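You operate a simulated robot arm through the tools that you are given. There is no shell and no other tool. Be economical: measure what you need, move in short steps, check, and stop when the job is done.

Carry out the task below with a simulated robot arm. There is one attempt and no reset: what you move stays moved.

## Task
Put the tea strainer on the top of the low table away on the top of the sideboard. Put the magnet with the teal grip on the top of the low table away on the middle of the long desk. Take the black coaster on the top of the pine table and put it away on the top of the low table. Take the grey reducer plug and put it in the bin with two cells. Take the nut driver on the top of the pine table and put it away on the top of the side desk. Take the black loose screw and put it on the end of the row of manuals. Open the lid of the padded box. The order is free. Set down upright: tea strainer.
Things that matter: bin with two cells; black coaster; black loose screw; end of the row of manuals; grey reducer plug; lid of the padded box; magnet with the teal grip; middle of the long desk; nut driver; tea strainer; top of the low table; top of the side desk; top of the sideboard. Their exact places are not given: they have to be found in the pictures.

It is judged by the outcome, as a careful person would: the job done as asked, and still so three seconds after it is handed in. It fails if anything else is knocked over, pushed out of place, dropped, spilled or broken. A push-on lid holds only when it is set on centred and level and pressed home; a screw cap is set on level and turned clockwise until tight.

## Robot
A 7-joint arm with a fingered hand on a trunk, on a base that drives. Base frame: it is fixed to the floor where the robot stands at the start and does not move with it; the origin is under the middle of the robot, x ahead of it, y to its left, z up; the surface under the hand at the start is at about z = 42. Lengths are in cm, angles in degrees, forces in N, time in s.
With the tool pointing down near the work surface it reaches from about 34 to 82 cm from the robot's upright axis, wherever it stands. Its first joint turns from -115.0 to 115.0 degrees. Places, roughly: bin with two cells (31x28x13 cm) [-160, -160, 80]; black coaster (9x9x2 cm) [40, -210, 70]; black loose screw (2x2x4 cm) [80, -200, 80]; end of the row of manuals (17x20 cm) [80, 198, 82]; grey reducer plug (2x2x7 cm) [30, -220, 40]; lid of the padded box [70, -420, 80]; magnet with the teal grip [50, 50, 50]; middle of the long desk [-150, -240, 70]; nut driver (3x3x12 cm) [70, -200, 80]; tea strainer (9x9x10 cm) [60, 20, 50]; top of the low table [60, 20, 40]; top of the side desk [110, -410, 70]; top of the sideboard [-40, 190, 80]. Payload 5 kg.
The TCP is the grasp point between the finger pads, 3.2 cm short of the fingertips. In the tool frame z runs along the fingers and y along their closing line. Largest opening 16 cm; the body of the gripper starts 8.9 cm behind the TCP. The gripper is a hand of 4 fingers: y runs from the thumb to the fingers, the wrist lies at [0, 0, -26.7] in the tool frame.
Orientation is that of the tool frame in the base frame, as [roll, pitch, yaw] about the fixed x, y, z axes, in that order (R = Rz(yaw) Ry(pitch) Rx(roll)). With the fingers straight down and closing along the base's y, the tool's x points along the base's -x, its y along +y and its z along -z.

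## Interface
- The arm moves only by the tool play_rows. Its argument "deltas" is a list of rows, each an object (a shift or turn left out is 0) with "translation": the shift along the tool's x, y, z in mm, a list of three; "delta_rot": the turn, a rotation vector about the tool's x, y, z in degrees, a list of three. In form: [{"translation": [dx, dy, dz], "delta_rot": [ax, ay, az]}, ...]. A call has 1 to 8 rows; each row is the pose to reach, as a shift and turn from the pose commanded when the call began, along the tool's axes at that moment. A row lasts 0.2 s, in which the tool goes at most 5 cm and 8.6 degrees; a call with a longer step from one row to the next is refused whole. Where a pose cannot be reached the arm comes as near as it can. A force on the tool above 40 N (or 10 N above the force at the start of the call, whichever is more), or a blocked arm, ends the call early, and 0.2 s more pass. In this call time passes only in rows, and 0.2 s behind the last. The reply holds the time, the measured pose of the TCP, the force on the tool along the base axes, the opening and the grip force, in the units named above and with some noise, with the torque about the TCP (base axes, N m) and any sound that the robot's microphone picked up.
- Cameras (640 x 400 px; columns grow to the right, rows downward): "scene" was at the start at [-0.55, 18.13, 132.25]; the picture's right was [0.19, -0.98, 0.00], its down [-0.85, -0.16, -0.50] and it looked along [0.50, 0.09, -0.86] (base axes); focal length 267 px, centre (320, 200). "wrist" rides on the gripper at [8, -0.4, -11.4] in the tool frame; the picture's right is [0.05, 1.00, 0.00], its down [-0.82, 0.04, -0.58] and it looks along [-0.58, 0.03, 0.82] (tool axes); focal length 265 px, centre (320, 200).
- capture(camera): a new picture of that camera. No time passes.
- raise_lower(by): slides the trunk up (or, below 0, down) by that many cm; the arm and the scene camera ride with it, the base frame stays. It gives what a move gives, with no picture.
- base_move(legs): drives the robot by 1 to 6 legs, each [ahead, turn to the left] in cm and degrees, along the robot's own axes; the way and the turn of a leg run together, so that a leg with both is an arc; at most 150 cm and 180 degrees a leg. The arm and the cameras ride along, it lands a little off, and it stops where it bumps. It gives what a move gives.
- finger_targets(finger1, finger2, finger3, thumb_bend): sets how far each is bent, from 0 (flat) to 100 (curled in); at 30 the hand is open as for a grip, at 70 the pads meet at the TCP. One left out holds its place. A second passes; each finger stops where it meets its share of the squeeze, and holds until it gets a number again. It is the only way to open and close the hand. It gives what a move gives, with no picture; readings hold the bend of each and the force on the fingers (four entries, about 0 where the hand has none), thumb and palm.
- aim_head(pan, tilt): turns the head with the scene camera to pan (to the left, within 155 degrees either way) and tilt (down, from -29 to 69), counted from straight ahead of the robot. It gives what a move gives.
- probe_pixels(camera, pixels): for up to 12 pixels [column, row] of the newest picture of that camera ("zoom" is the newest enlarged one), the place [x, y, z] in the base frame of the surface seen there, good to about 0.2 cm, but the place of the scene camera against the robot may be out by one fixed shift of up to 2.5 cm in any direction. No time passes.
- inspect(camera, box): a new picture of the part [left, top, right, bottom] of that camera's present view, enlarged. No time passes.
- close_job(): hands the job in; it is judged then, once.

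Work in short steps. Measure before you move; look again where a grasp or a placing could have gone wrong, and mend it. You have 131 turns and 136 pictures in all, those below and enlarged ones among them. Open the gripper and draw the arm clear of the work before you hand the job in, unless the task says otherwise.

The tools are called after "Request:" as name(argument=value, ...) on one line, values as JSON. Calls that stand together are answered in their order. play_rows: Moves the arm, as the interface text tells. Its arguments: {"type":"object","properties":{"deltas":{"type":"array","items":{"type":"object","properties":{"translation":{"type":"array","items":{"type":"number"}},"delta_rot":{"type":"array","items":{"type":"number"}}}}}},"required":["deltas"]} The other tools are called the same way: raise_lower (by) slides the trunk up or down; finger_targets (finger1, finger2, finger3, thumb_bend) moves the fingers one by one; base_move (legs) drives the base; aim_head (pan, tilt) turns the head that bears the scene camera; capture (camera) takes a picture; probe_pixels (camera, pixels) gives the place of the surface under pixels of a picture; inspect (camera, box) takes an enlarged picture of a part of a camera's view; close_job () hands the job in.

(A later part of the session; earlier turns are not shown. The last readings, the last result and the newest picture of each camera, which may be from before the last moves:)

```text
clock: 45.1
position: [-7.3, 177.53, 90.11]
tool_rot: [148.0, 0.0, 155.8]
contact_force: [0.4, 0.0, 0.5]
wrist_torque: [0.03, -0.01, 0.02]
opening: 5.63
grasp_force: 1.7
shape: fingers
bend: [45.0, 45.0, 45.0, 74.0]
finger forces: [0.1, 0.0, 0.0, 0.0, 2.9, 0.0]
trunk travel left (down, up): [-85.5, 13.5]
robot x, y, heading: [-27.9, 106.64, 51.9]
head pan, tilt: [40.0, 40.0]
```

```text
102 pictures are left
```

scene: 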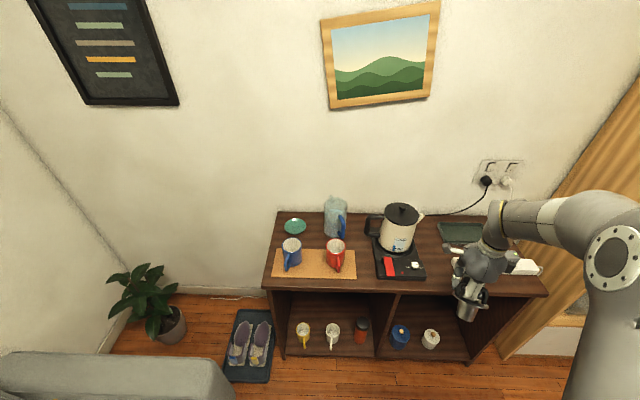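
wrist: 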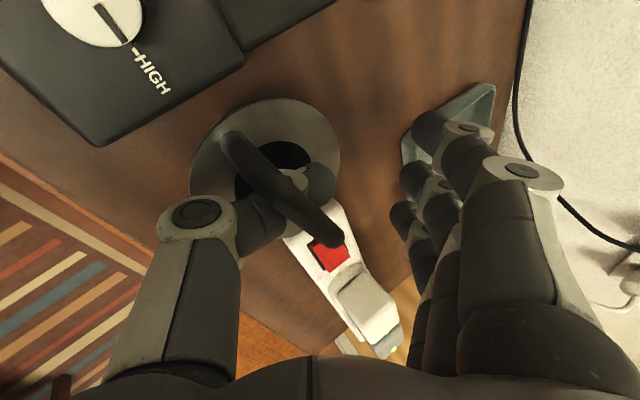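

The bar still sits in the thumb's curl and the strainer was dragged slightly. I rise 4 mm, uncurl the thumb a little to 66 and look.

Request:
play_rows(deltas=[{"translation": [0, 10.6, 1.9]}, {"translation": [0, 12.7, -1.5]}])

Request:
finger_targets(thumb_bend=67)

Request:
inspect(camera="wrist", box=[140, 80, 400, 280])

Request:
inspect(camera="scene", box=[390, 240, 480, 320])

```text
clock: 45.7
position: [-6.85, 178.61, 91.1]
tool_rot: [148.0, 0.0, 155.9]
contact_force: [0.6, -0.1, -1.0]
wrist_torque: [0.02, -0.03, 0.01]
opening: 5.7
grasp_force: 0.2
shape: fingers
bend: [45.0, 45.0, 45.0, 74.0]
finger forces: [0.1, 0.1, 0.1, 0.0, 0.6, 0.0]
trunk travel left (down, up): [-85.5, 13.5]
robot x, y, heading: [-27.82, 106.85, 51.7]
head pan, tilt: [40.0, 40.0]
```

```text
clock: 46.7
position: [-6.93, 178.52, 90.98]
tool_rot: [148.1, -0.1, 155.8]
contact_force: [-0.5, 0.5, -0.2]
wrist_torque: [0.0, -0.01, 0.0]
opening: 6.87
grasp_force: 0.4
shape: fingers
bend: [45.0, 45.0, 45.0, 67.0]
finger forces: [0.0, 0.0, 0.1, 0.0, 1.0, 0.0]
trunk travel left (down, up): [-85.5, 13.5]
robot x, y, heading: [-27.74, 106.59, 51.9]
head pan, tilt: [40.0, 40.0]
```

```text
2.00 times, centred on (270, 180) of wrist
```

zoom: 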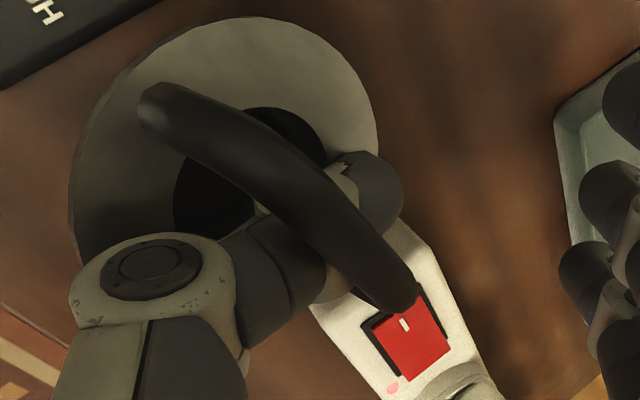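

```text
5.00 times, centred on (435, 280) of scene
```

zoom: 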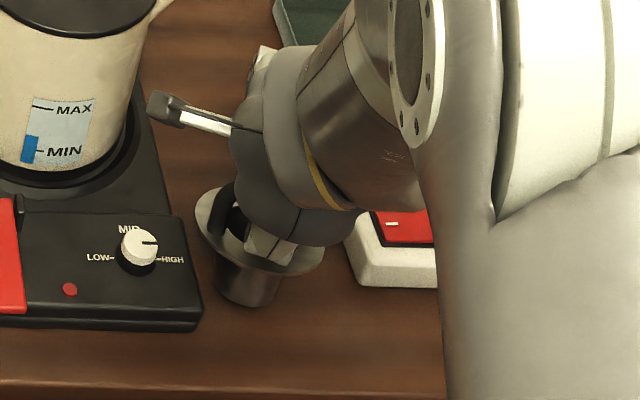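

Still hanging lightly. I lower until it seats again, then pull out with the thumb straighter.

Request:
play_rows(deltas=[{"translation": [0, -3.2, 5.1]}, {"translation": [0, -5.8, 9.3]}])

Request:
capture(camera="wrist")

```text
clock: 47.3
position: [-6.76, 178.58, 89.97]
tool_rot: [147.8, 0.0, 155.8]
contact_force: [0.5, 2.0, 14.6]
wrist_torque: [-0.3, 0.14, -0.04]
opening: 6.14
grasp_force: 7.8
shape: fingers
bend: [45.0, 45.0, 45.0, 73.0]
finger forces: [0.0, 0.0, 0.0, 0.1, 15.0, 0.0]
trunk travel left (down, up): [-85.5, 13.5]
robot x, y, heading: [-27.64, 106.56, 51.7]
head pan, tilt: [40.0, 40.0]
```

```text
99 pictures are left
```

wrist: 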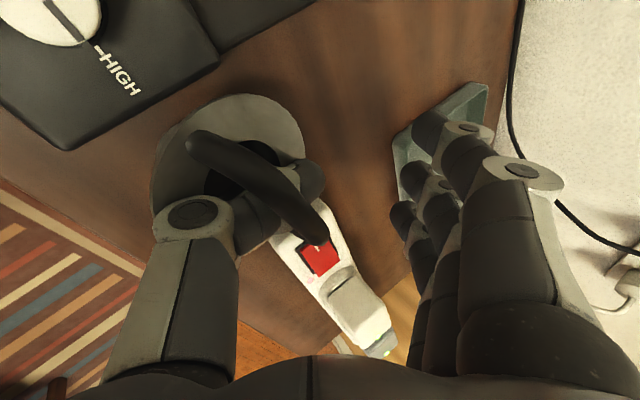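

Seated with 15 N; I relieve 5 mm and pull out with a slight rise.

Request:
play_rows(deltas=[{"translation": [0, 2.6, -4.2]}, {"translation": [0, -4.8, -11.2]}, {"translation": [0, -12.3, -18.2]}, {"translation": [0, -19.7, -25.2]}])

Request:
capture(camera="wrist")

```text
clock: 48.3
position: [-8.0, 175.73, 90.83]
tool_rot: [148.1, 0.0, 155.8]
contact_force: [0.4, 0.5, -0.5]
wrist_torque: [0.03, -0.03, -0.03]
opening: 6.88
grasp_force: 0.3
shape: fingers
bend: [45.0, 45.0, 45.0, 67.0]
finger forces: [0.0, 0.1, 0.1, 0.1, 1.1, 0.1]
trunk travel left (down, up): [-85.5, 13.5]
robot x, y, heading: [-27.88, 107.15, 52.0]
head pan, tilt: [40.0, 40.0]
```

```text
98 pictures are left
```

wrist: 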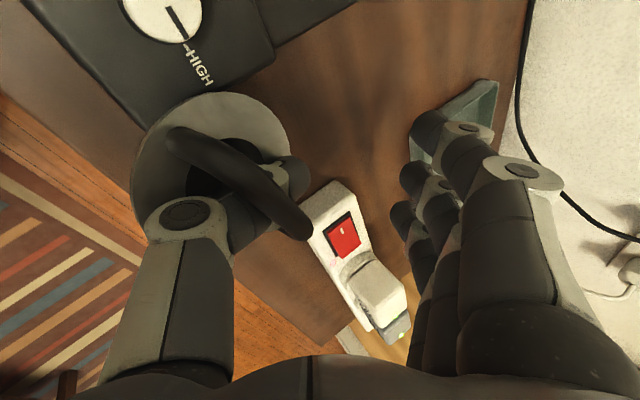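

It still rides on the thumb. I move back 2 cm, tilt the hand 16° more and straighten the thumb to 60 so that the thumb stays level but has less hook.

Request:
play_rows(deltas=[{"translation": [0, 17, 10.6]}, {"translation": [0, 18.5, 8], "delta_rot": [-8, 0, 0]}, {"translation": [0, 18.5, 8], "delta_rot": [-16, 0, 0]}])

Request:
finger_targets(thumb_bend=60)

Request:
capture(camera="wrist")

Request:
inspect(camera="scene", box=[390, 240, 480, 320])

```text
clock: 49.1
position: [-7.19, 177.47, 91.12]
tool_rot: [131.9, 0.1, 155.8]
contact_force: [0.2, -0.1, -1.7]
wrist_torque: [0.05, 0.0, -0.01]
opening: 6.9
grasp_force: 0.7
shape: fingers
bend: [45.0, 45.0, 45.0, 67.0]
finger forces: [0.1, 0.0, 0.0, 0.0, 0.8, 0.0]
trunk travel left (down, up): [-85.5, 13.5]
robot x, y, heading: [-27.87, 106.76, 51.7]
head pan, tilt: [40.0, 40.0]
```

```text
clock: 50.1
position: [-7.14, 177.6, 91.33]
tool_rot: [131.9, 0.0, 155.8]
contact_force: [1.5, 0.2, 12.8]
wrist_torque: [-0.32, 0.12, 0.03]
opening: 7.51
grasp_force: 6.4
shape: fingers
bend: [45.0, 45.0, 45.0, 61.0]
finger forces: [0.1, 0.1, 0.0, 0.1, 12.3, 0.0]
trunk travel left (down, up): [-85.5, 13.5]
robot x, y, heading: [-28.07, 107.05, 51.8]
head pan, tilt: [40.0, 40.0]
```

```text
97 pictures are left
```

wrist: 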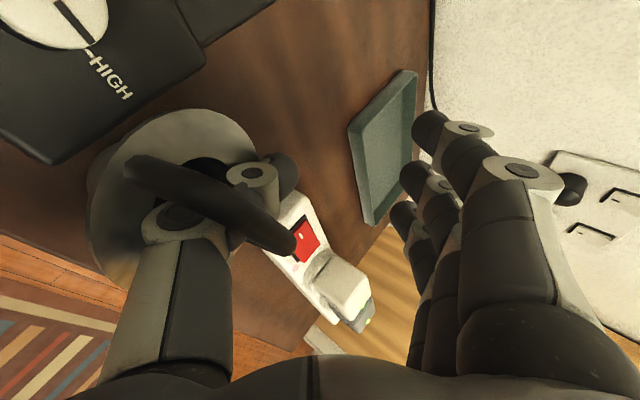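

```text
5.00 times, centred on (435, 280) of scene
```

zoom: 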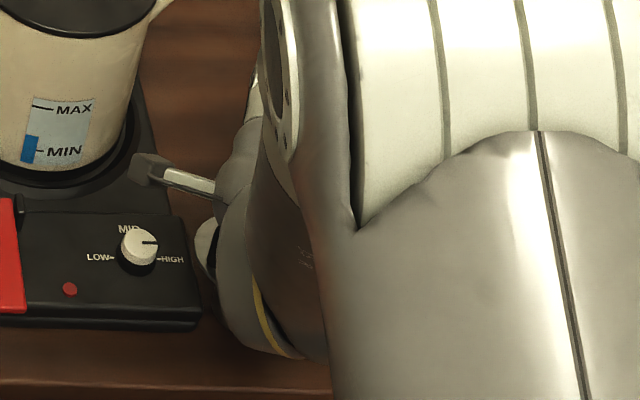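

Strainer is seated (12.8 N press) with the thumb straighter. I ease up 5 mm and draw back 4 cm.

Request:
play_rows(deltas=[{"translation": [0, 3.7, -3.3]}, {"translation": [0, -3, -10.7]}, {"translation": [0, -9.7, -18.1]}, {"translation": [0, -16.4, -25.5]}, {"translation": [0, -23.1, -33]}])

Request:
capture(camera="wrist")

```text
clock: 51.3
position: [-8.78, 173.84, 91.64]
tool_rot: [132.0, -0.1, 155.8]
contact_force: [0.8, 0.8, -0.4]
wrist_torque: [-0.01, 0.03, -0.02]
opening: 8.04
grasp_force: 0.2
shape: fingers
bend: [45.0, 45.0, 45.0, 60.0]
finger forces: [0.0, 0.0, 0.0, 0.0, 0.9, 0.0]
trunk travel left (down, up): [-85.5, 13.5]
robot x, y, heading: [-27.58, 106.84, 51.7]
head pan, tilt: [40.0, 40.0]
```

```text
95 pictures are left
```

wrist: 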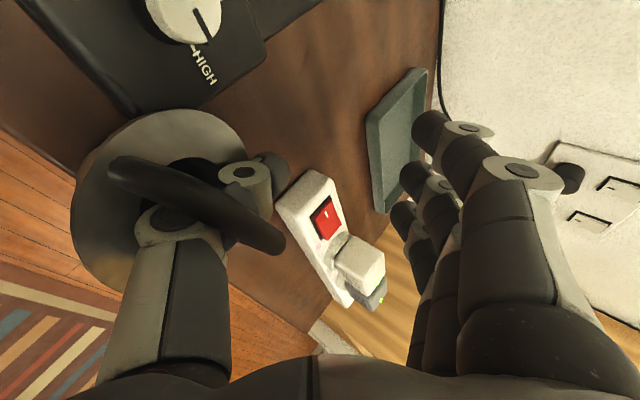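

Still carried. I measure the thumb's line, bar and rim to find a contact-free exit direction.

Request:
probe_pixels(camera="wrist", pixels=[[175, 220], [222, 222], [240, 172], [270, 165], [278, 185], [125, 172], [190, 185], [265, 235], [110, 140], [200, 125], [90, 230], [155, 290]])

Request:
inspect(camera="wrist", box=[60, 80, 340, 320])

```text
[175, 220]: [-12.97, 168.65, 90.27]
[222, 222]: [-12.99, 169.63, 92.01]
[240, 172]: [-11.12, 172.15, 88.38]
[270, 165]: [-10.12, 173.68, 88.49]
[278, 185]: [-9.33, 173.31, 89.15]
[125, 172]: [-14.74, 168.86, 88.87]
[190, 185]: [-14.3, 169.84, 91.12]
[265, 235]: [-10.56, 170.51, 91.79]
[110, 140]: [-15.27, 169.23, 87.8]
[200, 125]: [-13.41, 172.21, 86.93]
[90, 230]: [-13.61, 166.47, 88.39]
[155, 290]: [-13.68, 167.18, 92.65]
```

```text
1.67 times, centred on (200, 200) of wrist
```

zoom: 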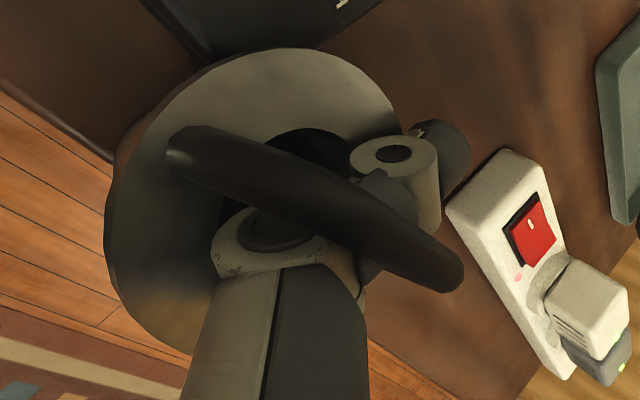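

The strainer's now near the front edge; the thumb is a hook (55°, 26°, 0°). I carry it back 7.4 cm along the same line, then straighten the thumb in steps while backing the hand along its axis.

Request:
play_rows(deltas=[{"translation": [0, 5, -4.5]}, {"translation": [0, 25, 17]}, {"translation": [0, 45, 40]}, {"translation": [0, 54.5, 50.5]}])

Request:
finger_targets(thumb_bend=55)

Request:
capture(camera="wrist")

```text
clock: 52.3
position: [-5.96, 180.79, 92.55]
tool_rot: [132.1, 0.0, 155.7]
contact_force: [-0.1, 0.2, -0.4]
wrist_torque: [0.02, 0.03, 0.02]
opening: 8.16
grasp_force: 1.0
shape: fingers
bend: [45.0, 45.0, 45.0, 60.0]
finger forces: [0.0, 0.0, 0.1, 0.0, 0.7, 0.0]
trunk travel left (down, up): [-85.5, 13.5]
robot x, y, heading: [-27.45, 107.13, 52.1]
head pan, tilt: [40.0, 40.0]
```

```text
clock: 53.3
position: [-5.87, 180.59, 92.51]
tool_rot: [132.0, 0.0, 155.8]
contact_force: [-1.2, -1.1, -0.9]
wrist_torque: [0.07, -0.03, -0.02]
opening: 9.06
grasp_force: 0.7
shape: fingers
bend: [45.0, 45.0, 45.0, 55.0]
finger forces: [0.1, 0.1, 0.0, 0.0, 1.0, 0.0]
trunk travel left (down, up): [-85.5, 13.5]
robot x, y, heading: [-28.01, 107.0, 51.8]
head pan, tilt: [40.0, 40.0]
```

```text
93 pictures are left
```

wrist: 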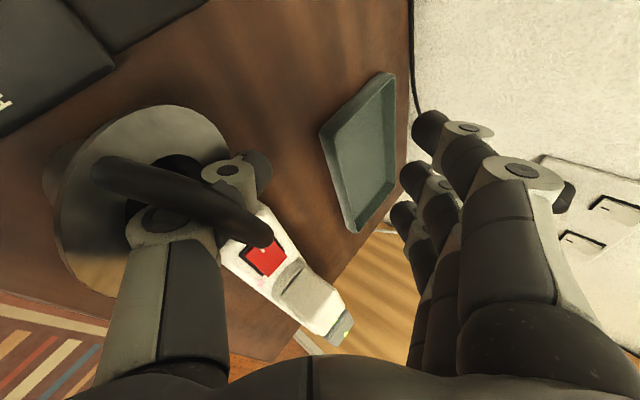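

I probe the rim's tilt and height now.

Request:
probe_pixels(camera="wrist", pixels=[[85, 165], [130, 118], [195, 125], [75, 230], [95, 270], [105, 175], [180, 205], [262, 238], [230, 172], [262, 165], [60, 165]])

```text
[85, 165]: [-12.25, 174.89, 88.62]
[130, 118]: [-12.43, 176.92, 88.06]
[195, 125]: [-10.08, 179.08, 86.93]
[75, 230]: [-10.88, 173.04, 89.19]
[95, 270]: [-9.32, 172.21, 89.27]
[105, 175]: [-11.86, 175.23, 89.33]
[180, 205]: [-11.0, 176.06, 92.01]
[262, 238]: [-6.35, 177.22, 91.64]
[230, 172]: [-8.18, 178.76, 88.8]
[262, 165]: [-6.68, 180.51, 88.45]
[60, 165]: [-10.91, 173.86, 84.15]
```

The thumb tip overhangs the back rim and hooks it while dragging. I tilt 16° more about the TCP, which lowers the crook under the bar and lifts the tip relative to the rim.

Request:
play_rows(deltas=[{"delta_rot": [-8, 0, 0]}, {"delta_rot": [-16, 0, 0]}])

Request:
capture(camera="wrist")

```text
clock: 53.9
position: [-5.85, 180.82, 92.72]
tool_rot: [115.7, 0.0, 155.8]
contact_force: [-2.6, -1.3, 16.7]
wrist_torque: [-0.99, 0.47, -0.04]
opening: 8.78
grasp_force: 8.7
shape: fingers
bend: [45.0, 45.0, 45.0, 55.0]
finger forces: [0.1, 0.1, 0.1, 0.0, 17.1, 0.0]
trunk travel left (down, up): [-85.5, 13.5]
robot x, y, heading: [-27.58, 106.94, 51.7]
head pan, tilt: [40.0, 40.0]
```

```text
92 pictures are left
```

wrist: 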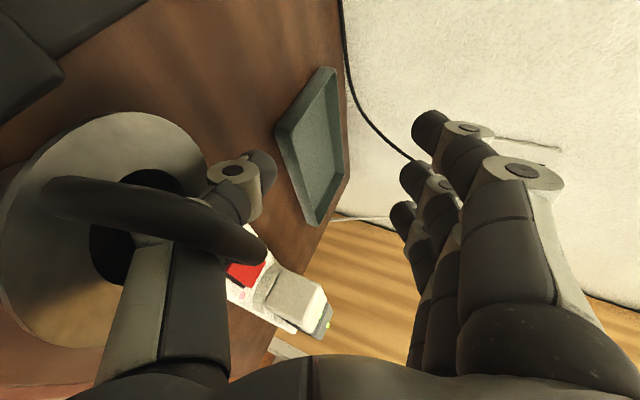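

Seated with 17 N; I ease up 5 mm and probe geometry.

Request:
play_rows(deltas=[{"translation": [0, 4.5, -2.2]}])

Request:
inspect(camera="wrist", box=[0, 80, 320, 320])

Request:
probe_pixels(camera="zoom", pixels=[[60, 250], [130, 110], [260, 65], [380, 140], [460, 180], [520, 170], [520, 215], [120, 220], [400, 260], [500, 340], [30, 330], [340, 400]])

```text
clock: 54.3
position: [-5.91, 180.77, 92.92]
tool_rot: [116.0, 0.0, 155.8]
contact_force: [0.2, -0.3, 0.5]
wrist_torque: [-0.04, 0.0, 0.0]
opening: 9.0
grasp_force: 2.1
shape: fingers
bend: [45.0, 45.0, 45.0, 55.0]
finger forces: [0.0, 0.0, 0.0, 0.0, 4.3, 0.0]
trunk travel left (down, up): [-85.5, 13.5]
robot x, y, heading: [-27.79, 106.82, 51.9]
head pan, tilt: [40.0, 40.0]
```

```text
1.67 times, centred on (160, 200) of wrist
```

zoom: 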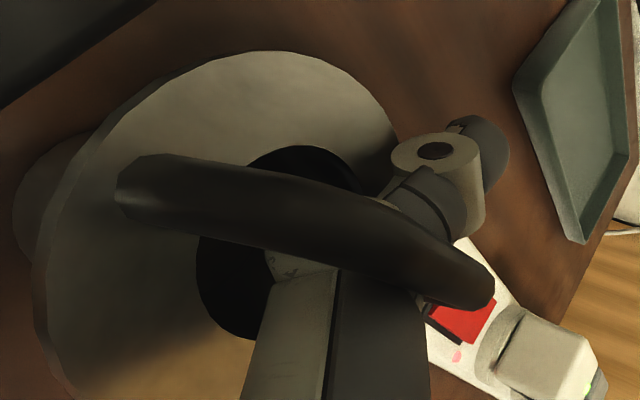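

```text
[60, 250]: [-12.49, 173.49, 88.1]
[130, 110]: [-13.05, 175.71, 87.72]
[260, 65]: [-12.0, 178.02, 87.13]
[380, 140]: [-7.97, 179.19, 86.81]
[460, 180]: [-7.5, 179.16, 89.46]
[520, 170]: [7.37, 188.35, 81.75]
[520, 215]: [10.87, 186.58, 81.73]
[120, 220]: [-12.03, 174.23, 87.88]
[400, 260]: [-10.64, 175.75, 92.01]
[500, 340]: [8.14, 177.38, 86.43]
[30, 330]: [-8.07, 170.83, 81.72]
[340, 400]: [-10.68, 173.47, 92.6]
```

Now I pull back 2 cm along -H to see whether it slides free.

Request:
play_rows(deltas=[{"translation": [0, -4.4, -9]}, {"translation": [0, -8.8, -18]}, {"translation": [0, -13.2, -27]}])

Request:
inspect(camera="wrist", box=[0, 80, 320, 320])

Request:
probe_pixels(camera="zoom", pixels=[[60, 250], [130, 110], [260, 65], [380, 140], [460, 180], [490, 150], [445, 155], [120, 220], [400, 260], [485, 285]])

```text
clock: 55.1
position: [-7.04, 178.01, 92.8]
tool_rot: [116.0, 0.0, 155.7]
contact_force: [-0.3, -0.3, 1.7]
wrist_torque: [-0.04, 0.0, 0.03]
opening: 9.07
grasp_force: 1.7
shape: fingers
bend: [45.0, 45.0, 45.0, 55.0]
finger forces: [0.0, 0.0, 0.1, 0.0, 3.5, 0.1]
trunk travel left (down, up): [-85.5, 13.5]
robot x, y, heading: [-27.97, 106.82, 51.8]
head pan, tilt: [40.0, 40.0]
```

```text
1.67 times, centred on (160, 200) of wrist
```

zoom: 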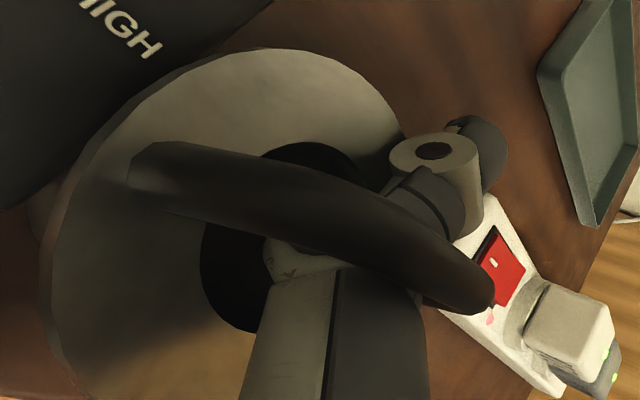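

```text
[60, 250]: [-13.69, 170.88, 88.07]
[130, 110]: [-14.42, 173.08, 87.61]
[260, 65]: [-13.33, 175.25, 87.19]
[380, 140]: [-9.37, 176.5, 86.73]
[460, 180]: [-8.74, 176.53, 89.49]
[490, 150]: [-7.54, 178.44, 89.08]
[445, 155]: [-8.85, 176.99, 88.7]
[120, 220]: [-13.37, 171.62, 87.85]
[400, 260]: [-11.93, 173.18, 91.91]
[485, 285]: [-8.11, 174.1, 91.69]
```

Knuckle sits in the bowl's hole and catches. I go back 3 cm and straighten the thumb to 42, in two steps, watching forces.

Request:
play_rows(deltas=[{"translation": [0, 9, 16]}, {"translation": [0, 15.8, 25.8]}])

Request:
finger_targets(thumb_bend=48)

Request:
finger_targets(thumb_bend=42)

Request:
inspect(camera="wrist", box=[0, 80, 320, 320])

Request:
probe_pixels(camera="zoom", pixels=[[60, 250], [130, 110], [260, 65], [380, 140], [460, 180], [490, 150], [445, 155], [120, 220], [400, 260], [485, 285]])

```text
clock: 55.7
position: [-5.83, 180.6, 93.05]
tool_rot: [116.1, 0.0, 155.8]
contact_force: [-0.3, 0.3, -0.9]
wrist_torque: [-0.01, -0.02, -0.01]
opening: 9.1
grasp_force: 0.4
shape: fingers
bend: [45.0, 45.0, 45.0, 55.0]
finger forces: [0.1, 0.0, 0.0, 0.1, 0.3, 0.0]
trunk travel left (down, up): [-85.5, 13.5]
robot x, y, heading: [-27.86, 107.18, 51.7]
head pan, tilt: [40.0, 40.0]
```

```text
clock: 56.7
position: [-5.93, 180.74, 93.23]
tool_rot: [115.9, 0.0, 155.8]
contact_force: [1.1, 0.9, 7.7]
wrist_torque: [-0.23, 0.11, -0.01]
opening: 10.06
grasp_force: 4.7
shape: fingers
bend: [45.0, 45.0, 45.0, 49.0]
finger forces: [0.1, 0.1, 0.0, 0.0, 8.6, 0.1]
trunk travel left (down, up): [-85.5, 13.5]
robot x, y, heading: [-27.71, 106.97, 51.9]
head pan, tilt: [40.0, 40.0]
```

```text
clock: 57.7
position: [-5.94, 180.67, 93.32]
tool_rot: [115.9, 0.0, 155.8]
contact_force: [2.4, 5.7, 18.6]
wrist_torque: [-0.4, 0.17, -0.01]
opening: 10.64
grasp_force: 9.3
shape: fingers
bend: [45.0, 45.0, 45.0, 44.0]
finger forces: [0.1, 0.0, 0.0, 0.1, 18.8, 0.0]
trunk travel left (down, up): [-85.5, 13.5]
robot x, y, heading: [-27.94, 106.8, 52.0]
head pan, tilt: [40.0, 40.0]
```

```text
1.67 times, centred on (160, 200) of wrist
```

zoom: 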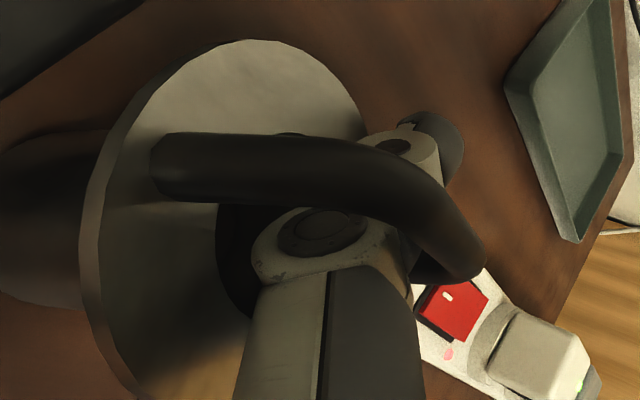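

```text
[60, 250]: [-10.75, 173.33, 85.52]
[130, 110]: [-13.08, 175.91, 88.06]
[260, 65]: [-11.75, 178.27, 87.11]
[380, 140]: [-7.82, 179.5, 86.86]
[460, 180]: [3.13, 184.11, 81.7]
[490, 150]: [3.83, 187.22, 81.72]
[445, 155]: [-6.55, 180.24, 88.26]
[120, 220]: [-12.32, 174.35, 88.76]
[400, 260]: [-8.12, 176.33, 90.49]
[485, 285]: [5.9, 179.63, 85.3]
```

Raise 8 mm to relieve, then check whether the thumb is now freer.

Request:
play_rows(deltas=[{"translation": [0, 7.2, -3.5]}])

Request:
finger_targets(thumb_bend=36)

Request:
inspect(camera="wrist", box=[0, 80, 320, 320])

```text
clock: 58.1
position: [-5.93, 180.49, 93.58]
tool_rot: [116.4, 0.1, 155.7]
contact_force: [-0.4, 0.2, 0.7]
wrist_torque: [0.02, 0.0, -0.02]
opening: 11.63
grasp_force: 0.3
shape: fingers
bend: [45.0, 45.0, 45.0, 42.0]
finger forces: [0.1, 0.0, 0.0, 0.1, 0.1, 0.0]
trunk travel left (down, up): [-85.5, 13.5]
robot x, y, heading: [-27.9, 106.73, 52.1]
head pan, tilt: [40.0, 40.0]
```

```text
clock: 59.1
position: [-5.8, 180.77, 93.96]
tool_rot: [116.1, 0.0, 155.9]
contact_force: [0.5, 0.6, 0.1]
wrist_torque: [-0.02, -0.03, 0.01]
opening: 12.85
grasp_force: 0.3
shape: fingers
bend: [45.0, 45.0, 45.0, 36.0]
finger forces: [0.0, 0.0, 0.0, 0.1, 0.1, 0.2]
trunk travel left (down, up): [-85.5, 13.5]
robot x, y, heading: [-28.3, 107.13, 51.7]
head pan, tilt: [40.0, 40.0]
```

```text
1.67 times, centred on (160, 200) of wrist
```

zoom: 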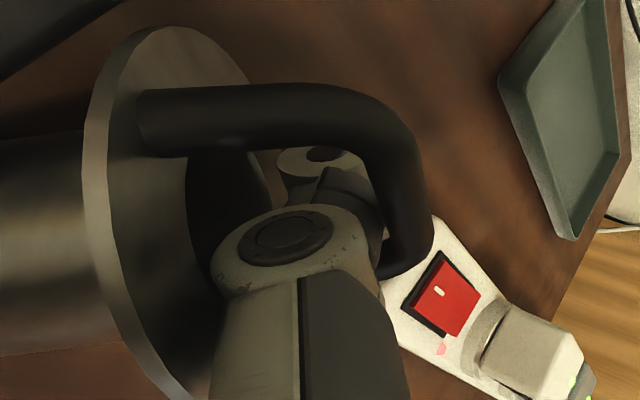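

Thumb force is ~0 and the cup looks upright (image right is up here). I probe to confirm before pulling out.

Request:
probe_pixels(camera="zoom", pixels=[[100, 200], [160, 30], [220, 70], [150, 380], [160, 120], [300, 110], [390, 160], [405, 240], [40, 200], [40, 300], [290, 240], [320, 160]])

Request:
inspect(camera="scene", box=[370, 210, 500, 320])

```text
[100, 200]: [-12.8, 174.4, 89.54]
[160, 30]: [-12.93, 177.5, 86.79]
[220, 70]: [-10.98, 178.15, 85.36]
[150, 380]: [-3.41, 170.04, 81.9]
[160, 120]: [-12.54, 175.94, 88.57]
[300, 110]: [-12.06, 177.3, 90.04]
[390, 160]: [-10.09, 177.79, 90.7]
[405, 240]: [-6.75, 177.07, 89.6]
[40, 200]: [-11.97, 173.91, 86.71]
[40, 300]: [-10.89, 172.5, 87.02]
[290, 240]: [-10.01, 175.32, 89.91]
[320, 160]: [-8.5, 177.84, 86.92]
```

```text
3.64 times, centred on (435, 265) of scene
```

zoom: 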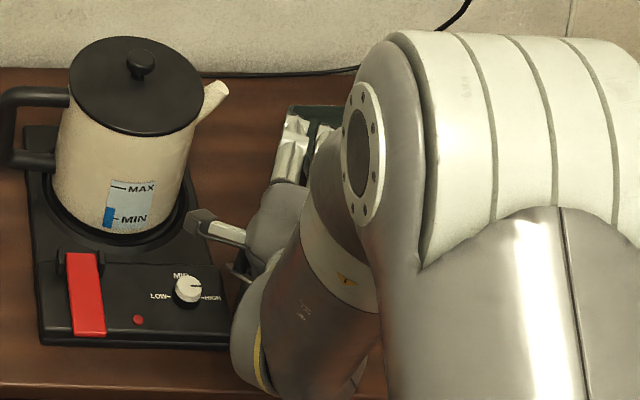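

It is leaning back ~45° against the thumb. Pulling the hand back along its own axis should bring the top forward to upright; I try 2.5 cm and look.

Request:
play_rows(deltas=[{"translation": [0, 0, -12]}, {"translation": [0, 0, -25]}])

Request:
inspect(camera="wrist", box=[0, 80, 320, 320])

Request:
probe_pixels(camera="zoom", pixels=[[100, 200], [160, 30], [220, 70], [120, 330], [160, 120], [300, 110], [390, 160], [405, 240], [40, 200], [40, 300], [290, 240], [320, 160]])

```text
clock: 59.7
position: [-6.76, 178.73, 95.09]
tool_rot: [116.0, 0.1, 155.9]
contact_force: [-0.3, 0.2, 1.0]
wrist_torque: [0.02, 0.0, -0.04]
opening: 12.86
grasp_force: 0.0
shape: fingers
bend: [45.0, 45.0, 45.0, 36.0]
finger forces: [0.0, 0.0, 0.0, 0.0, 0.4, 0.0]
trunk travel left (down, up): [-85.5, 13.5]
robot x, y, heading: [-27.55, 106.57, 51.8]
head pan, tilt: [40.0, 40.0]
```

```text
1.67 times, centred on (160, 200) of wrist
```

zoom: 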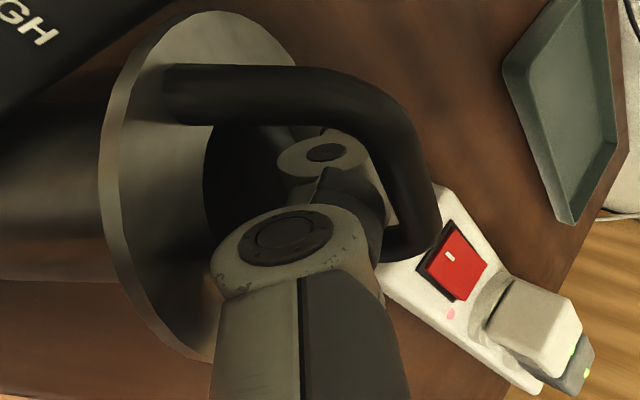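

```text
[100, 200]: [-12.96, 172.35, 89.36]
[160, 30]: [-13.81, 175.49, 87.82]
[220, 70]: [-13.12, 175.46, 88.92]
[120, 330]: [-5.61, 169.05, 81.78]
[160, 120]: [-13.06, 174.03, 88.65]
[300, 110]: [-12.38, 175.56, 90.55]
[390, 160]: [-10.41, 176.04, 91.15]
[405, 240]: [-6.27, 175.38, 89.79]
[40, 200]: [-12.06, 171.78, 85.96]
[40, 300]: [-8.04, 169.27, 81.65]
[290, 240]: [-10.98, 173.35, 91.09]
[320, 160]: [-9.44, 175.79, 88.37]
```

Tilt fell from 41° to 27°. I pull straight back 1.3 cm more (front edge leaves ~2 cm) and check.

Request:
play_rows(deltas=[{"translation": [0, -5.7, -11.7]}])

Request:
inspect(camera="wrist", box=[0, 80, 320, 320])

Request:
probe_pixels(camera="zoom", pixels=[[110, 200], [160, 30], [120, 280], [160, 120], [300, 100], [390, 150], [410, 230], [40, 200], [20, 120], [290, 240], [320, 160], [100, 340]])

```text
clock: 60.1
position: [-7.25, 177.46, 95.15]
tool_rot: [115.9, 0.0, 155.9]
contact_force: [1.7, 0.6, 4.3]
wrist_torque: [-0.06, -0.01, 0.0]
opening: 12.62
grasp_force: 2.7
shape: fingers
bend: [45.0, 45.0, 45.0, 37.0]
finger forces: [0.1, 0.0, 0.0, 0.0, 4.4, 0.0]
trunk travel left (down, up): [-85.5, 13.5]
robot x, y, heading: [-27.61, 107.08, 51.9]
head pan, tilt: [40.0, 40.0]
```

```text
1.67 times, centred on (160, 200) of wrist
```

zoom: 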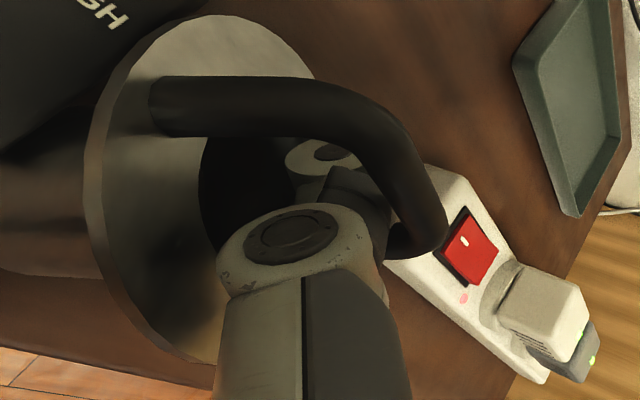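

```text
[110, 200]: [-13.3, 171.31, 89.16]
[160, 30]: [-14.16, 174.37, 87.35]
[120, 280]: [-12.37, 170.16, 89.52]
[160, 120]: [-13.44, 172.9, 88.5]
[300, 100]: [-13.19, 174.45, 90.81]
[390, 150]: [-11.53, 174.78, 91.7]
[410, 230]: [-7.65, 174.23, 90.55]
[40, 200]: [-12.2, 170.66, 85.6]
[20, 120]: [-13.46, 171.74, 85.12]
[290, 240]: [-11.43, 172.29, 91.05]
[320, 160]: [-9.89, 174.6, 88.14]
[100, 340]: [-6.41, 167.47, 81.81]
```

The tip presses the bowl now (4.3 N). I move along the thumb's own axis (up-front ~45°) by ~2.5 cm.

Request:
play_rows(deltas=[{"translation": [0, 5.5, -11.6]}, {"translation": [0, 11, -23]}])

Request:
inspect(camera="wrist", box=[0, 80, 320, 320])

Request:
probe_pixels(camera="zoom", pixels=[[110, 200], [160, 30], [120, 280], [160, 120], [300, 100], [390, 150], [410, 230], [40, 200], [20, 120], [290, 240], [320, 160], [100, 340]])

```text
clock: 60.7
position: [-7.92, 175.96, 96.95]
tool_rot: [116.2, 0.0, 155.8]
contact_force: [-0.6, 0.4, -0.5]
wrist_torque: [0.02, 0.0, -0.01]
opening: 12.88
grasp_force: 0.3
shape: fingers
bend: [45.0, 45.0, 45.0, 36.0]
finger forces: [0.0, 0.0, 0.0, 0.0, 1.1, 0.0]
trunk travel left (down, up): [-85.5, 13.5]
robot x, y, heading: [-28.07, 106.58, 51.8]
head pan, tilt: [40.0, 40.0]
```

```text
1.67 times, centred on (160, 200) of wrist
```

zoom: 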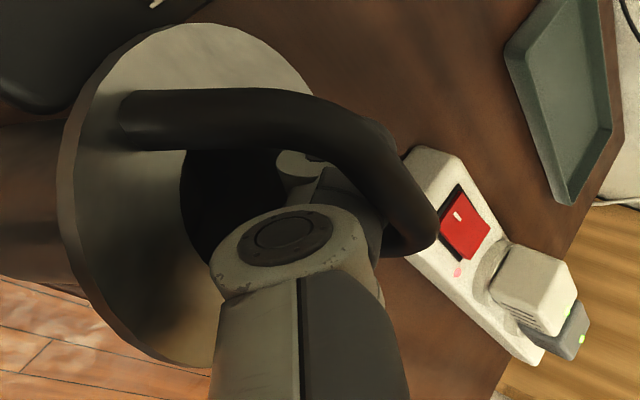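

```text
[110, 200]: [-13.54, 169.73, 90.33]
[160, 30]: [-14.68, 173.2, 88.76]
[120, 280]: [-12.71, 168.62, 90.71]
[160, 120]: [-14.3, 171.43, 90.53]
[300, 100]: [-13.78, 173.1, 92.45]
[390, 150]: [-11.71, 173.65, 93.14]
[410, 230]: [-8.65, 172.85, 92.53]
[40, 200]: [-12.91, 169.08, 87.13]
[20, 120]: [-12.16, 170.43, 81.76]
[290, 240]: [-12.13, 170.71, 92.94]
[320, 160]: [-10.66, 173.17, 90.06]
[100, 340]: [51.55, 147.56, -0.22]
```

It hangs by friction on the straightened thumb. I carry it back 5 cm, lower it till it seats, then straighten the thumb fully to 15 (no hook left).

Request:
play_rows(deltas=[{"translation": [0, 13, 22]}, {"translation": [0, 23, 45]}, {"translation": [0, 15, 49]}, {"translation": [0, 9, 52]}])

Request:
finger_targets(thumb_bend=15)

Request:
inspect(camera="wrist", box=[0, 80, 320, 320])

Request:
probe_pixels(camera="zoom", pixels=[[110, 200], [160, 30], [120, 280], [160, 120], [300, 100], [390, 150], [410, 230], [40, 200], [20, 120], [290, 240], [320, 160], [100, 340]])

```text
clock: 61.7
position: [-5.94, 180.71, 95.62]
tool_rot: [116.0, 0.0, 155.9]
contact_force: [0.2, 0.1, -0.7]
wrist_torque: [0.04, -0.01, 0.03]
opening: 12.89
grasp_force: 0.7
shape: fingers
bend: [45.0, 45.0, 45.0, 36.0]
finger forces: [0.0, 0.0, 0.0, 0.0, 1.2, 0.0]
trunk travel left (down, up): [-85.5, 13.5]
robot x, y, heading: [-27.72, 106.95, 51.8]
head pan, tilt: [40.0, 40.0]
```

```text
clock: 62.7
position: [-5.86, 180.7, 95.54]
tool_rot: [116.0, 0.0, 155.8]
contact_force: [0.3, -0.2, 0.4]
wrist_torque: [0.05, -0.04, 0.02]
opening: 15.37
grasp_force: 0.3
shape: fingers
bend: [45.0, 45.0, 45.0, 16.0]
finger forces: [0.1, 0.0, 0.0, 0.0, 0.9, 0.0]
trunk travel left (down, up): [-85.5, 13.5]
robot x, y, heading: [-27.63, 106.87, 52.0]
head pan, tilt: [40.0, 40.0]
```

```text
1.67 times, centred on (160, 200) of wrist
```

zoom: 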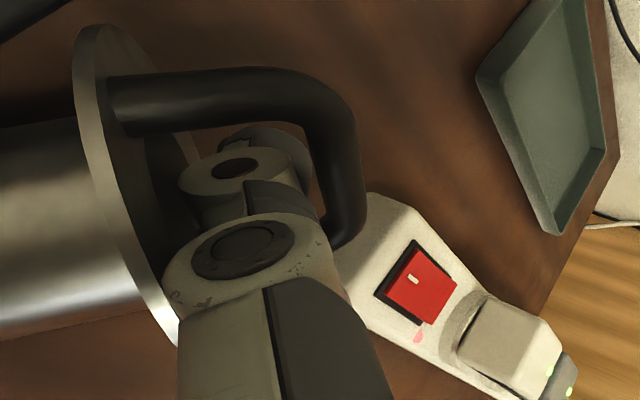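

```text
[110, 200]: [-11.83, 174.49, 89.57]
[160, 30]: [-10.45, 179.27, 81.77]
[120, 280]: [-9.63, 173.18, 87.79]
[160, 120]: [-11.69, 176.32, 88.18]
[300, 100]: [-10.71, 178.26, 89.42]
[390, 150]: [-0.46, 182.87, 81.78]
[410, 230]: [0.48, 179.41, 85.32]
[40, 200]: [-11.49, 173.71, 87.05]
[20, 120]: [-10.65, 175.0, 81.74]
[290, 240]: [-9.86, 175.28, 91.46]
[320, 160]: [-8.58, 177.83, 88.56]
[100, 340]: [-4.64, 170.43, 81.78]
```

Thumb is straight now; the cup leans back with it (~40°). I rotate the hand 20° more about the handle so that the cup comes upright.

Request:
play_rows(deltas=[{"translation": [0, 0.5, -9], "delta_rot": [-7, 0, 0]}, {"translation": [0, 1.5, -18], "delta_rot": [-14, 0, 0]}, {"translation": [0, 3, -26], "delta_rot": [-20, 0, 0]}])

Request:
inspect(camera="wrist", box=[0, 80, 320, 320])

Request:
probe_pixels(camera="zoom", pixels=[[90, 200], [110, 60], [120, 280], [160, 120], [250, 100], [320, 150], [340, 220], [40, 200], [20, 120], [240, 250], [240, 170], [100, 340]])

```text
clock: 63.5
position: [-6.81, 178.67, 96.96]
tool_rot: [96.1, 0.0, 155.9]
contact_force: [0.0, 0.7, -0.5]
wrist_torque: [0.0, 0.0, -0.02]
opening: 15.49
grasp_force: 0.0
shape: fingers
bend: [45.0, 45.0, 45.0, 15.0]
finger forces: [0.0, 0.0, 0.1, 0.1, 0.3, 0.0]
trunk travel left (down, up): [-85.5, 13.5]
robot x, y, heading: [-27.85, 106.85, 51.7]
head pan, tilt: [40.0, 40.0]
```

```text
1.67 times, centred on (160, 200) of wrist
```

zoom: 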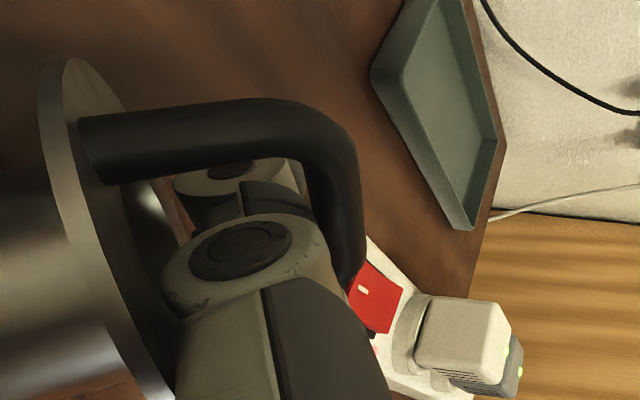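

```text
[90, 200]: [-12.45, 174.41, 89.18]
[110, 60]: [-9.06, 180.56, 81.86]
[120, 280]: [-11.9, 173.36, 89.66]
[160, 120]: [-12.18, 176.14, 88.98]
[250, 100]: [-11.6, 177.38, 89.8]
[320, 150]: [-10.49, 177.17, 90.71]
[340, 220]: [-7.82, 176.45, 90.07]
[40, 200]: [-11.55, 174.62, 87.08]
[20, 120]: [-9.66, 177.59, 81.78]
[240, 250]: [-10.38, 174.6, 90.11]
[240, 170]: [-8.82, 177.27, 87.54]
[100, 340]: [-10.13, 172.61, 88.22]
```

Tilt is ~20°, thumb load 0.3 N. I withdraw along the thumb's line 2.5 cm and check.

Request:
play_rows(deltas=[{"translation": [0, 4.1, -9.2]}, {"translation": [0, 8.2, -18.4]}, {"translation": [0, 10, -25]}])

Request:
inspect(camera="wrist", box=[0, 80, 320, 320])

Request:
probe_pixels(camera="zoom", pixels=[[90, 200], [110, 60], [120, 280], [160, 120], [250, 100], [320, 150], [340, 220], [40, 200], [20, 120], [240, 250], [240, 170], [100, 340]])

```text
clock: 64.3
position: [-7.82, 176.46, 98.37]
tool_rot: [96.0, 0.0, 155.7]
contact_force: [0.1, -0.9, -0.5]
wrist_torque: [-0.01, 0.0, -0.02]
opening: 15.5
grasp_force: 0.7
shape: fingers
bend: [45.0, 45.0, 45.0, 15.0]
finger forces: [0.0, 0.0, 0.0, 0.0, 1.8, 0.0]
trunk travel left (down, up): [-85.5, 13.5]
robot x, y, heading: [-27.51, 106.79, 51.8]
head pan, tilt: [40.0, 40.0]
```

```text
1.67 times, centred on (160, 200) of wrist
```

zoom: 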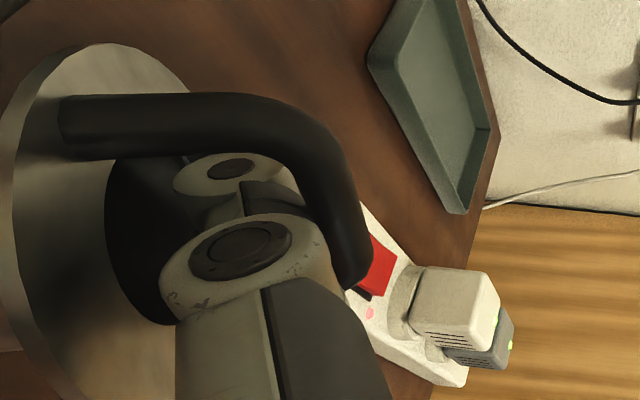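

```text
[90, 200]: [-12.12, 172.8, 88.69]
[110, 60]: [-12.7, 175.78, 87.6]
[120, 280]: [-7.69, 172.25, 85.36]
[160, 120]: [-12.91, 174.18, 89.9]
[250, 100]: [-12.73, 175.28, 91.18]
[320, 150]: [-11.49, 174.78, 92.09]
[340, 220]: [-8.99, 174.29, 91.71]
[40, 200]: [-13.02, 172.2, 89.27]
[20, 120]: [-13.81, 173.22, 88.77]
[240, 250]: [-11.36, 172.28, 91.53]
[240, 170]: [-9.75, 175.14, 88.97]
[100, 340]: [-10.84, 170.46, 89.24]
```

The bar still sticks to the thumb by friction. I lower 12 mm to free the bar and let the cup sit, then check load and tilt.

Request:
play_rows(deltas=[{"translation": [0, -6, 0.6]}, {"translation": [0, -12, 1.3]}])

Request:
inspect(camera="wrist", box=[0, 80, 320, 320])

Request:
probe_pixels(camera="zoom", pixels=[[90, 200], [110, 60], [100, 280], [160, 120], [250, 100], [320, 150], [340, 220], [40, 200], [20, 120], [240, 250], [240, 170], [100, 340]])

```text
clock: 64.9
position: [-7.66, 176.56, 97.27]
tool_rot: [95.8, 0.1, 155.8]
contact_force: [3.0, 2.8, 12.3]
wrist_torque: [0.03, -0.19, 0.02]
opening: 14.65
grasp_force: 6.3
shape: fingers
bend: [45.0, 45.0, 45.0, 24.0]
finger forces: [0.1, 0.0, 0.1, 0.0, 12.4, 0.1]
trunk travel left (down, up): [-85.5, 13.5]
robot x, y, heading: [-27.61, 106.79, 51.8]
head pan, tilt: [40.0, 40.0]
```

```text
1.67 times, centred on (160, 200) of wrist
```

zoom: 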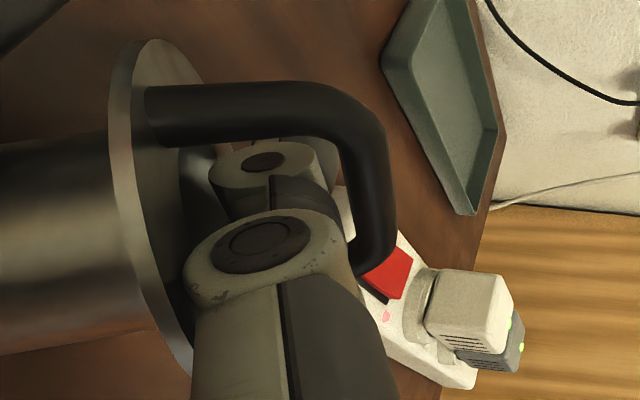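

```text
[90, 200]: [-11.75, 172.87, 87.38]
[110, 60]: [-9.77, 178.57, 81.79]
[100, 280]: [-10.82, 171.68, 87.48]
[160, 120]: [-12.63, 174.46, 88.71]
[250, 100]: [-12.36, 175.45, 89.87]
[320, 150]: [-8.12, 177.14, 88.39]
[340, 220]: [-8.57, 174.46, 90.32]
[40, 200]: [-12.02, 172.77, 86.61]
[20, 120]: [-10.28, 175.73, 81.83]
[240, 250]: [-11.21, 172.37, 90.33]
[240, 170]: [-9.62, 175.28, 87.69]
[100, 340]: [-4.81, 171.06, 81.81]
```

Pressing now; free play is only a few mm. I rise 7 mm to mid-play and pull back 1.5 cm along the thumb, then look.

Request:
play_rows(deltas=[{"translation": [0, 7.5, -0.8]}, {"translation": [0, 10.5, -8]}, {"translation": [0, 14, -15]}])

Request:
inspect(camera="wrist", box=[0, 80, 320, 320])

Request:
probe_pixels(camera="zoom", pixels=[[130, 200], [140, 60], [100, 280], [160, 120], [250, 100], [350, 150], [370, 220], [40, 200], [20, 120], [240, 250], [260, 165], [170, 340]])

```text
clock: 65.7
position: [-8.34, 175.22, 98.53]
tool_rot: [96.0, -0.1, 155.8]
contact_force: [-0.3, -0.3, -0.3]
wrist_torque: [0.02, -0.01, -0.02]
opening: 15.44
grasp_force: 1.1
shape: fingers
bend: [45.0, 45.0, 45.0, 15.0]
finger forces: [0.0, 0.1, 0.0, 0.0, 1.8, 0.0]
trunk travel left (down, up): [-85.5, 13.5]
robot x, y, heading: [-27.8, 106.9, 51.8]
head pan, tilt: [40.0, 40.0]
```

```text
1.67 times, centred on (160, 200) of wrist
```

zoom: 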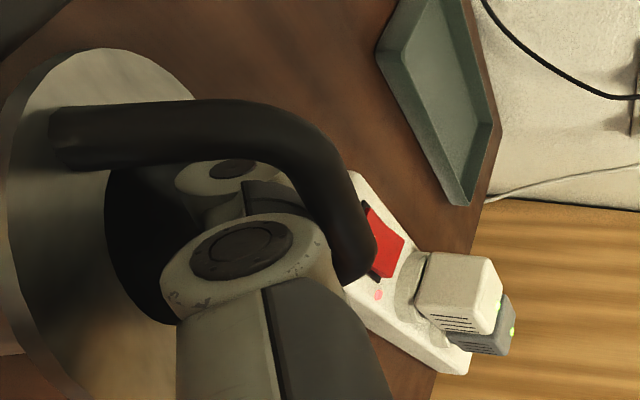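

```text
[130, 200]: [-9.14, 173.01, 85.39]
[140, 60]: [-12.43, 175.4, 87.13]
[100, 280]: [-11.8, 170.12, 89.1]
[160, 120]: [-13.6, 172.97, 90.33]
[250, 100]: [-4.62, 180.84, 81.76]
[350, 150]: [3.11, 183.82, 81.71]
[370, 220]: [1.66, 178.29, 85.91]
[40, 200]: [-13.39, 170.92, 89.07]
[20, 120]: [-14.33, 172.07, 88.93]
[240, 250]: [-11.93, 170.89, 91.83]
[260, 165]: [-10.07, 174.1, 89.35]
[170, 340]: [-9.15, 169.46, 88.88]
```

The thumb slopes ~35° and sits over the back rim. I rotate the hand 25° more (pivoting near the handle, shifting slightly back) so the thumb lies level and the cup upright.

Request:
play_rows(deltas=[{"translation": [0, 6, 8]}, {"translation": [0, 7, 3], "delta_rot": [-8, 0, 0]}, {"translation": [0, 6, -3], "delta_rot": [-16, 0, 0]}, {"translation": [0, 4.2, -8.5], "delta_rot": [-24, 0, 0]}])

Request:
capture(camera="wrist")

Request:
probe_pixels(camera="wrist", pixels=[[20, 180], [30, 130], [50, 230], [80, 120], [60, 160], [150, 150], [180, 200], [20, 280], [140, 230], [140, 180], [10, 230], [10, 150]])

```text
clock: 66.7
position: [-8.62, 174.56, 99.09]
tool_rot: [72.0, -0.1, 155.7]
contact_force: [0.1, -0.8, -0.2]
wrist_torque: [-0.04, -0.01, 0.01]
opening: 15.5
grasp_force: 0.2
shape: fingers
bend: [45.0, 45.0, 45.0, 15.0]
finger forces: [0.0, 0.1, 0.1, 0.1, 0.8, 0.1]
trunk travel left (down, up): [-85.5, 13.5]
robot x, y, heading: [-27.92, 106.87, 51.7]
head pan, tilt: [40.0, 40.0]
```

```text
78 pictures are left
```

wrist: 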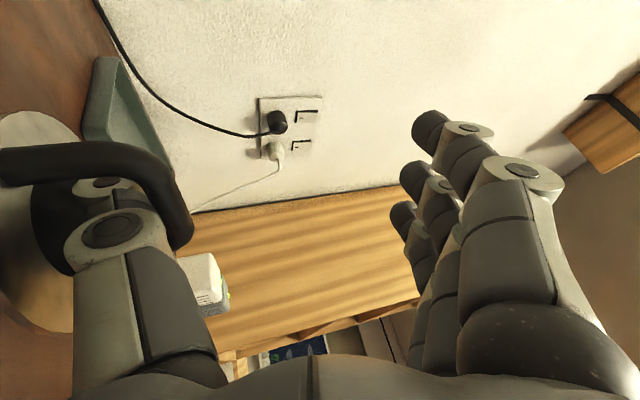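

```text
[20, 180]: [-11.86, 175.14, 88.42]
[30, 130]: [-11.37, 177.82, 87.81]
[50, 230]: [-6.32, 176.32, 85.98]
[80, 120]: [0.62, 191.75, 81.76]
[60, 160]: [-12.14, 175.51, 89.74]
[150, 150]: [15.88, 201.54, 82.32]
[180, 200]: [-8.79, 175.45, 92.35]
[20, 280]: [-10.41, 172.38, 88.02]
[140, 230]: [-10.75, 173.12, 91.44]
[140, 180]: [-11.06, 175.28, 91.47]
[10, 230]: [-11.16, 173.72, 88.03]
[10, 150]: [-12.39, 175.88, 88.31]
```

Cup is now level, rim ~0.9 cm above its seated height. I lower 12 mm and check the thumb's load.

Request:
play_rows(deltas=[{"translation": [0, -5, -1.6]}, {"translation": [0, -11.4, -3.7]}])

Request:
capture(camera="wrist")

Request:
probe_pixels(camera="wrist", pixels=[[20, 180], [30, 125], [20, 280], [10, 230], [10, 150], [70, 160], [165, 180], [180, 225], [110, 230], [100, 185], [60, 310]])

```text
clock: 67.3
position: [-8.67, 174.52, 98.02]
tool_rot: [71.9, 0.0, 155.9]
contact_force: [-0.6, -0.4, 7.1]
wrist_torque: [0.0, -0.02, -0.01]
opening: 15.03
grasp_force: 3.8
shape: fingers
bend: [45.0, 45.0, 45.0, 20.0]
finger forces: [0.1, 0.0, 0.0, 0.0, 7.2, 0.0]
trunk travel left (down, up): [-85.5, 13.5]
robot x, y, heading: [-27.97, 107.18, 52.1]
head pan, tilt: [40.0, 40.0]
```

```text
77 pictures are left
```

wrist: 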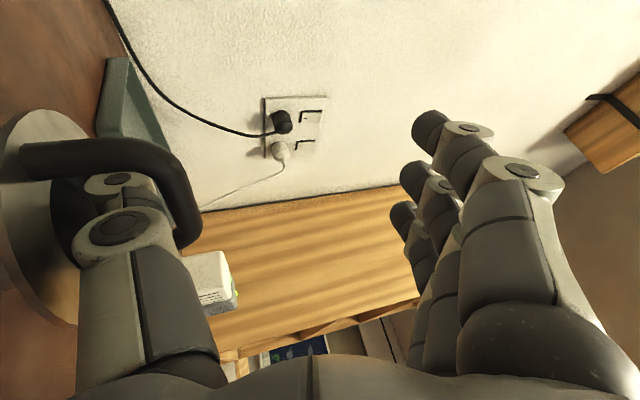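

```text
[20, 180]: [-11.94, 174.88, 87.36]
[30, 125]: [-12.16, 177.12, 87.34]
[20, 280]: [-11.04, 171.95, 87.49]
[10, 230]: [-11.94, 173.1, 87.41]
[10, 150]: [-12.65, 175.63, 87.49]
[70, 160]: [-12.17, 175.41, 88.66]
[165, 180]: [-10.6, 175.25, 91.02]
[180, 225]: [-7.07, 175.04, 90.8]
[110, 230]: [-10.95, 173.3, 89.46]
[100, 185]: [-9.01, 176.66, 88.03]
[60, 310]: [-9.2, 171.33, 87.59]
```

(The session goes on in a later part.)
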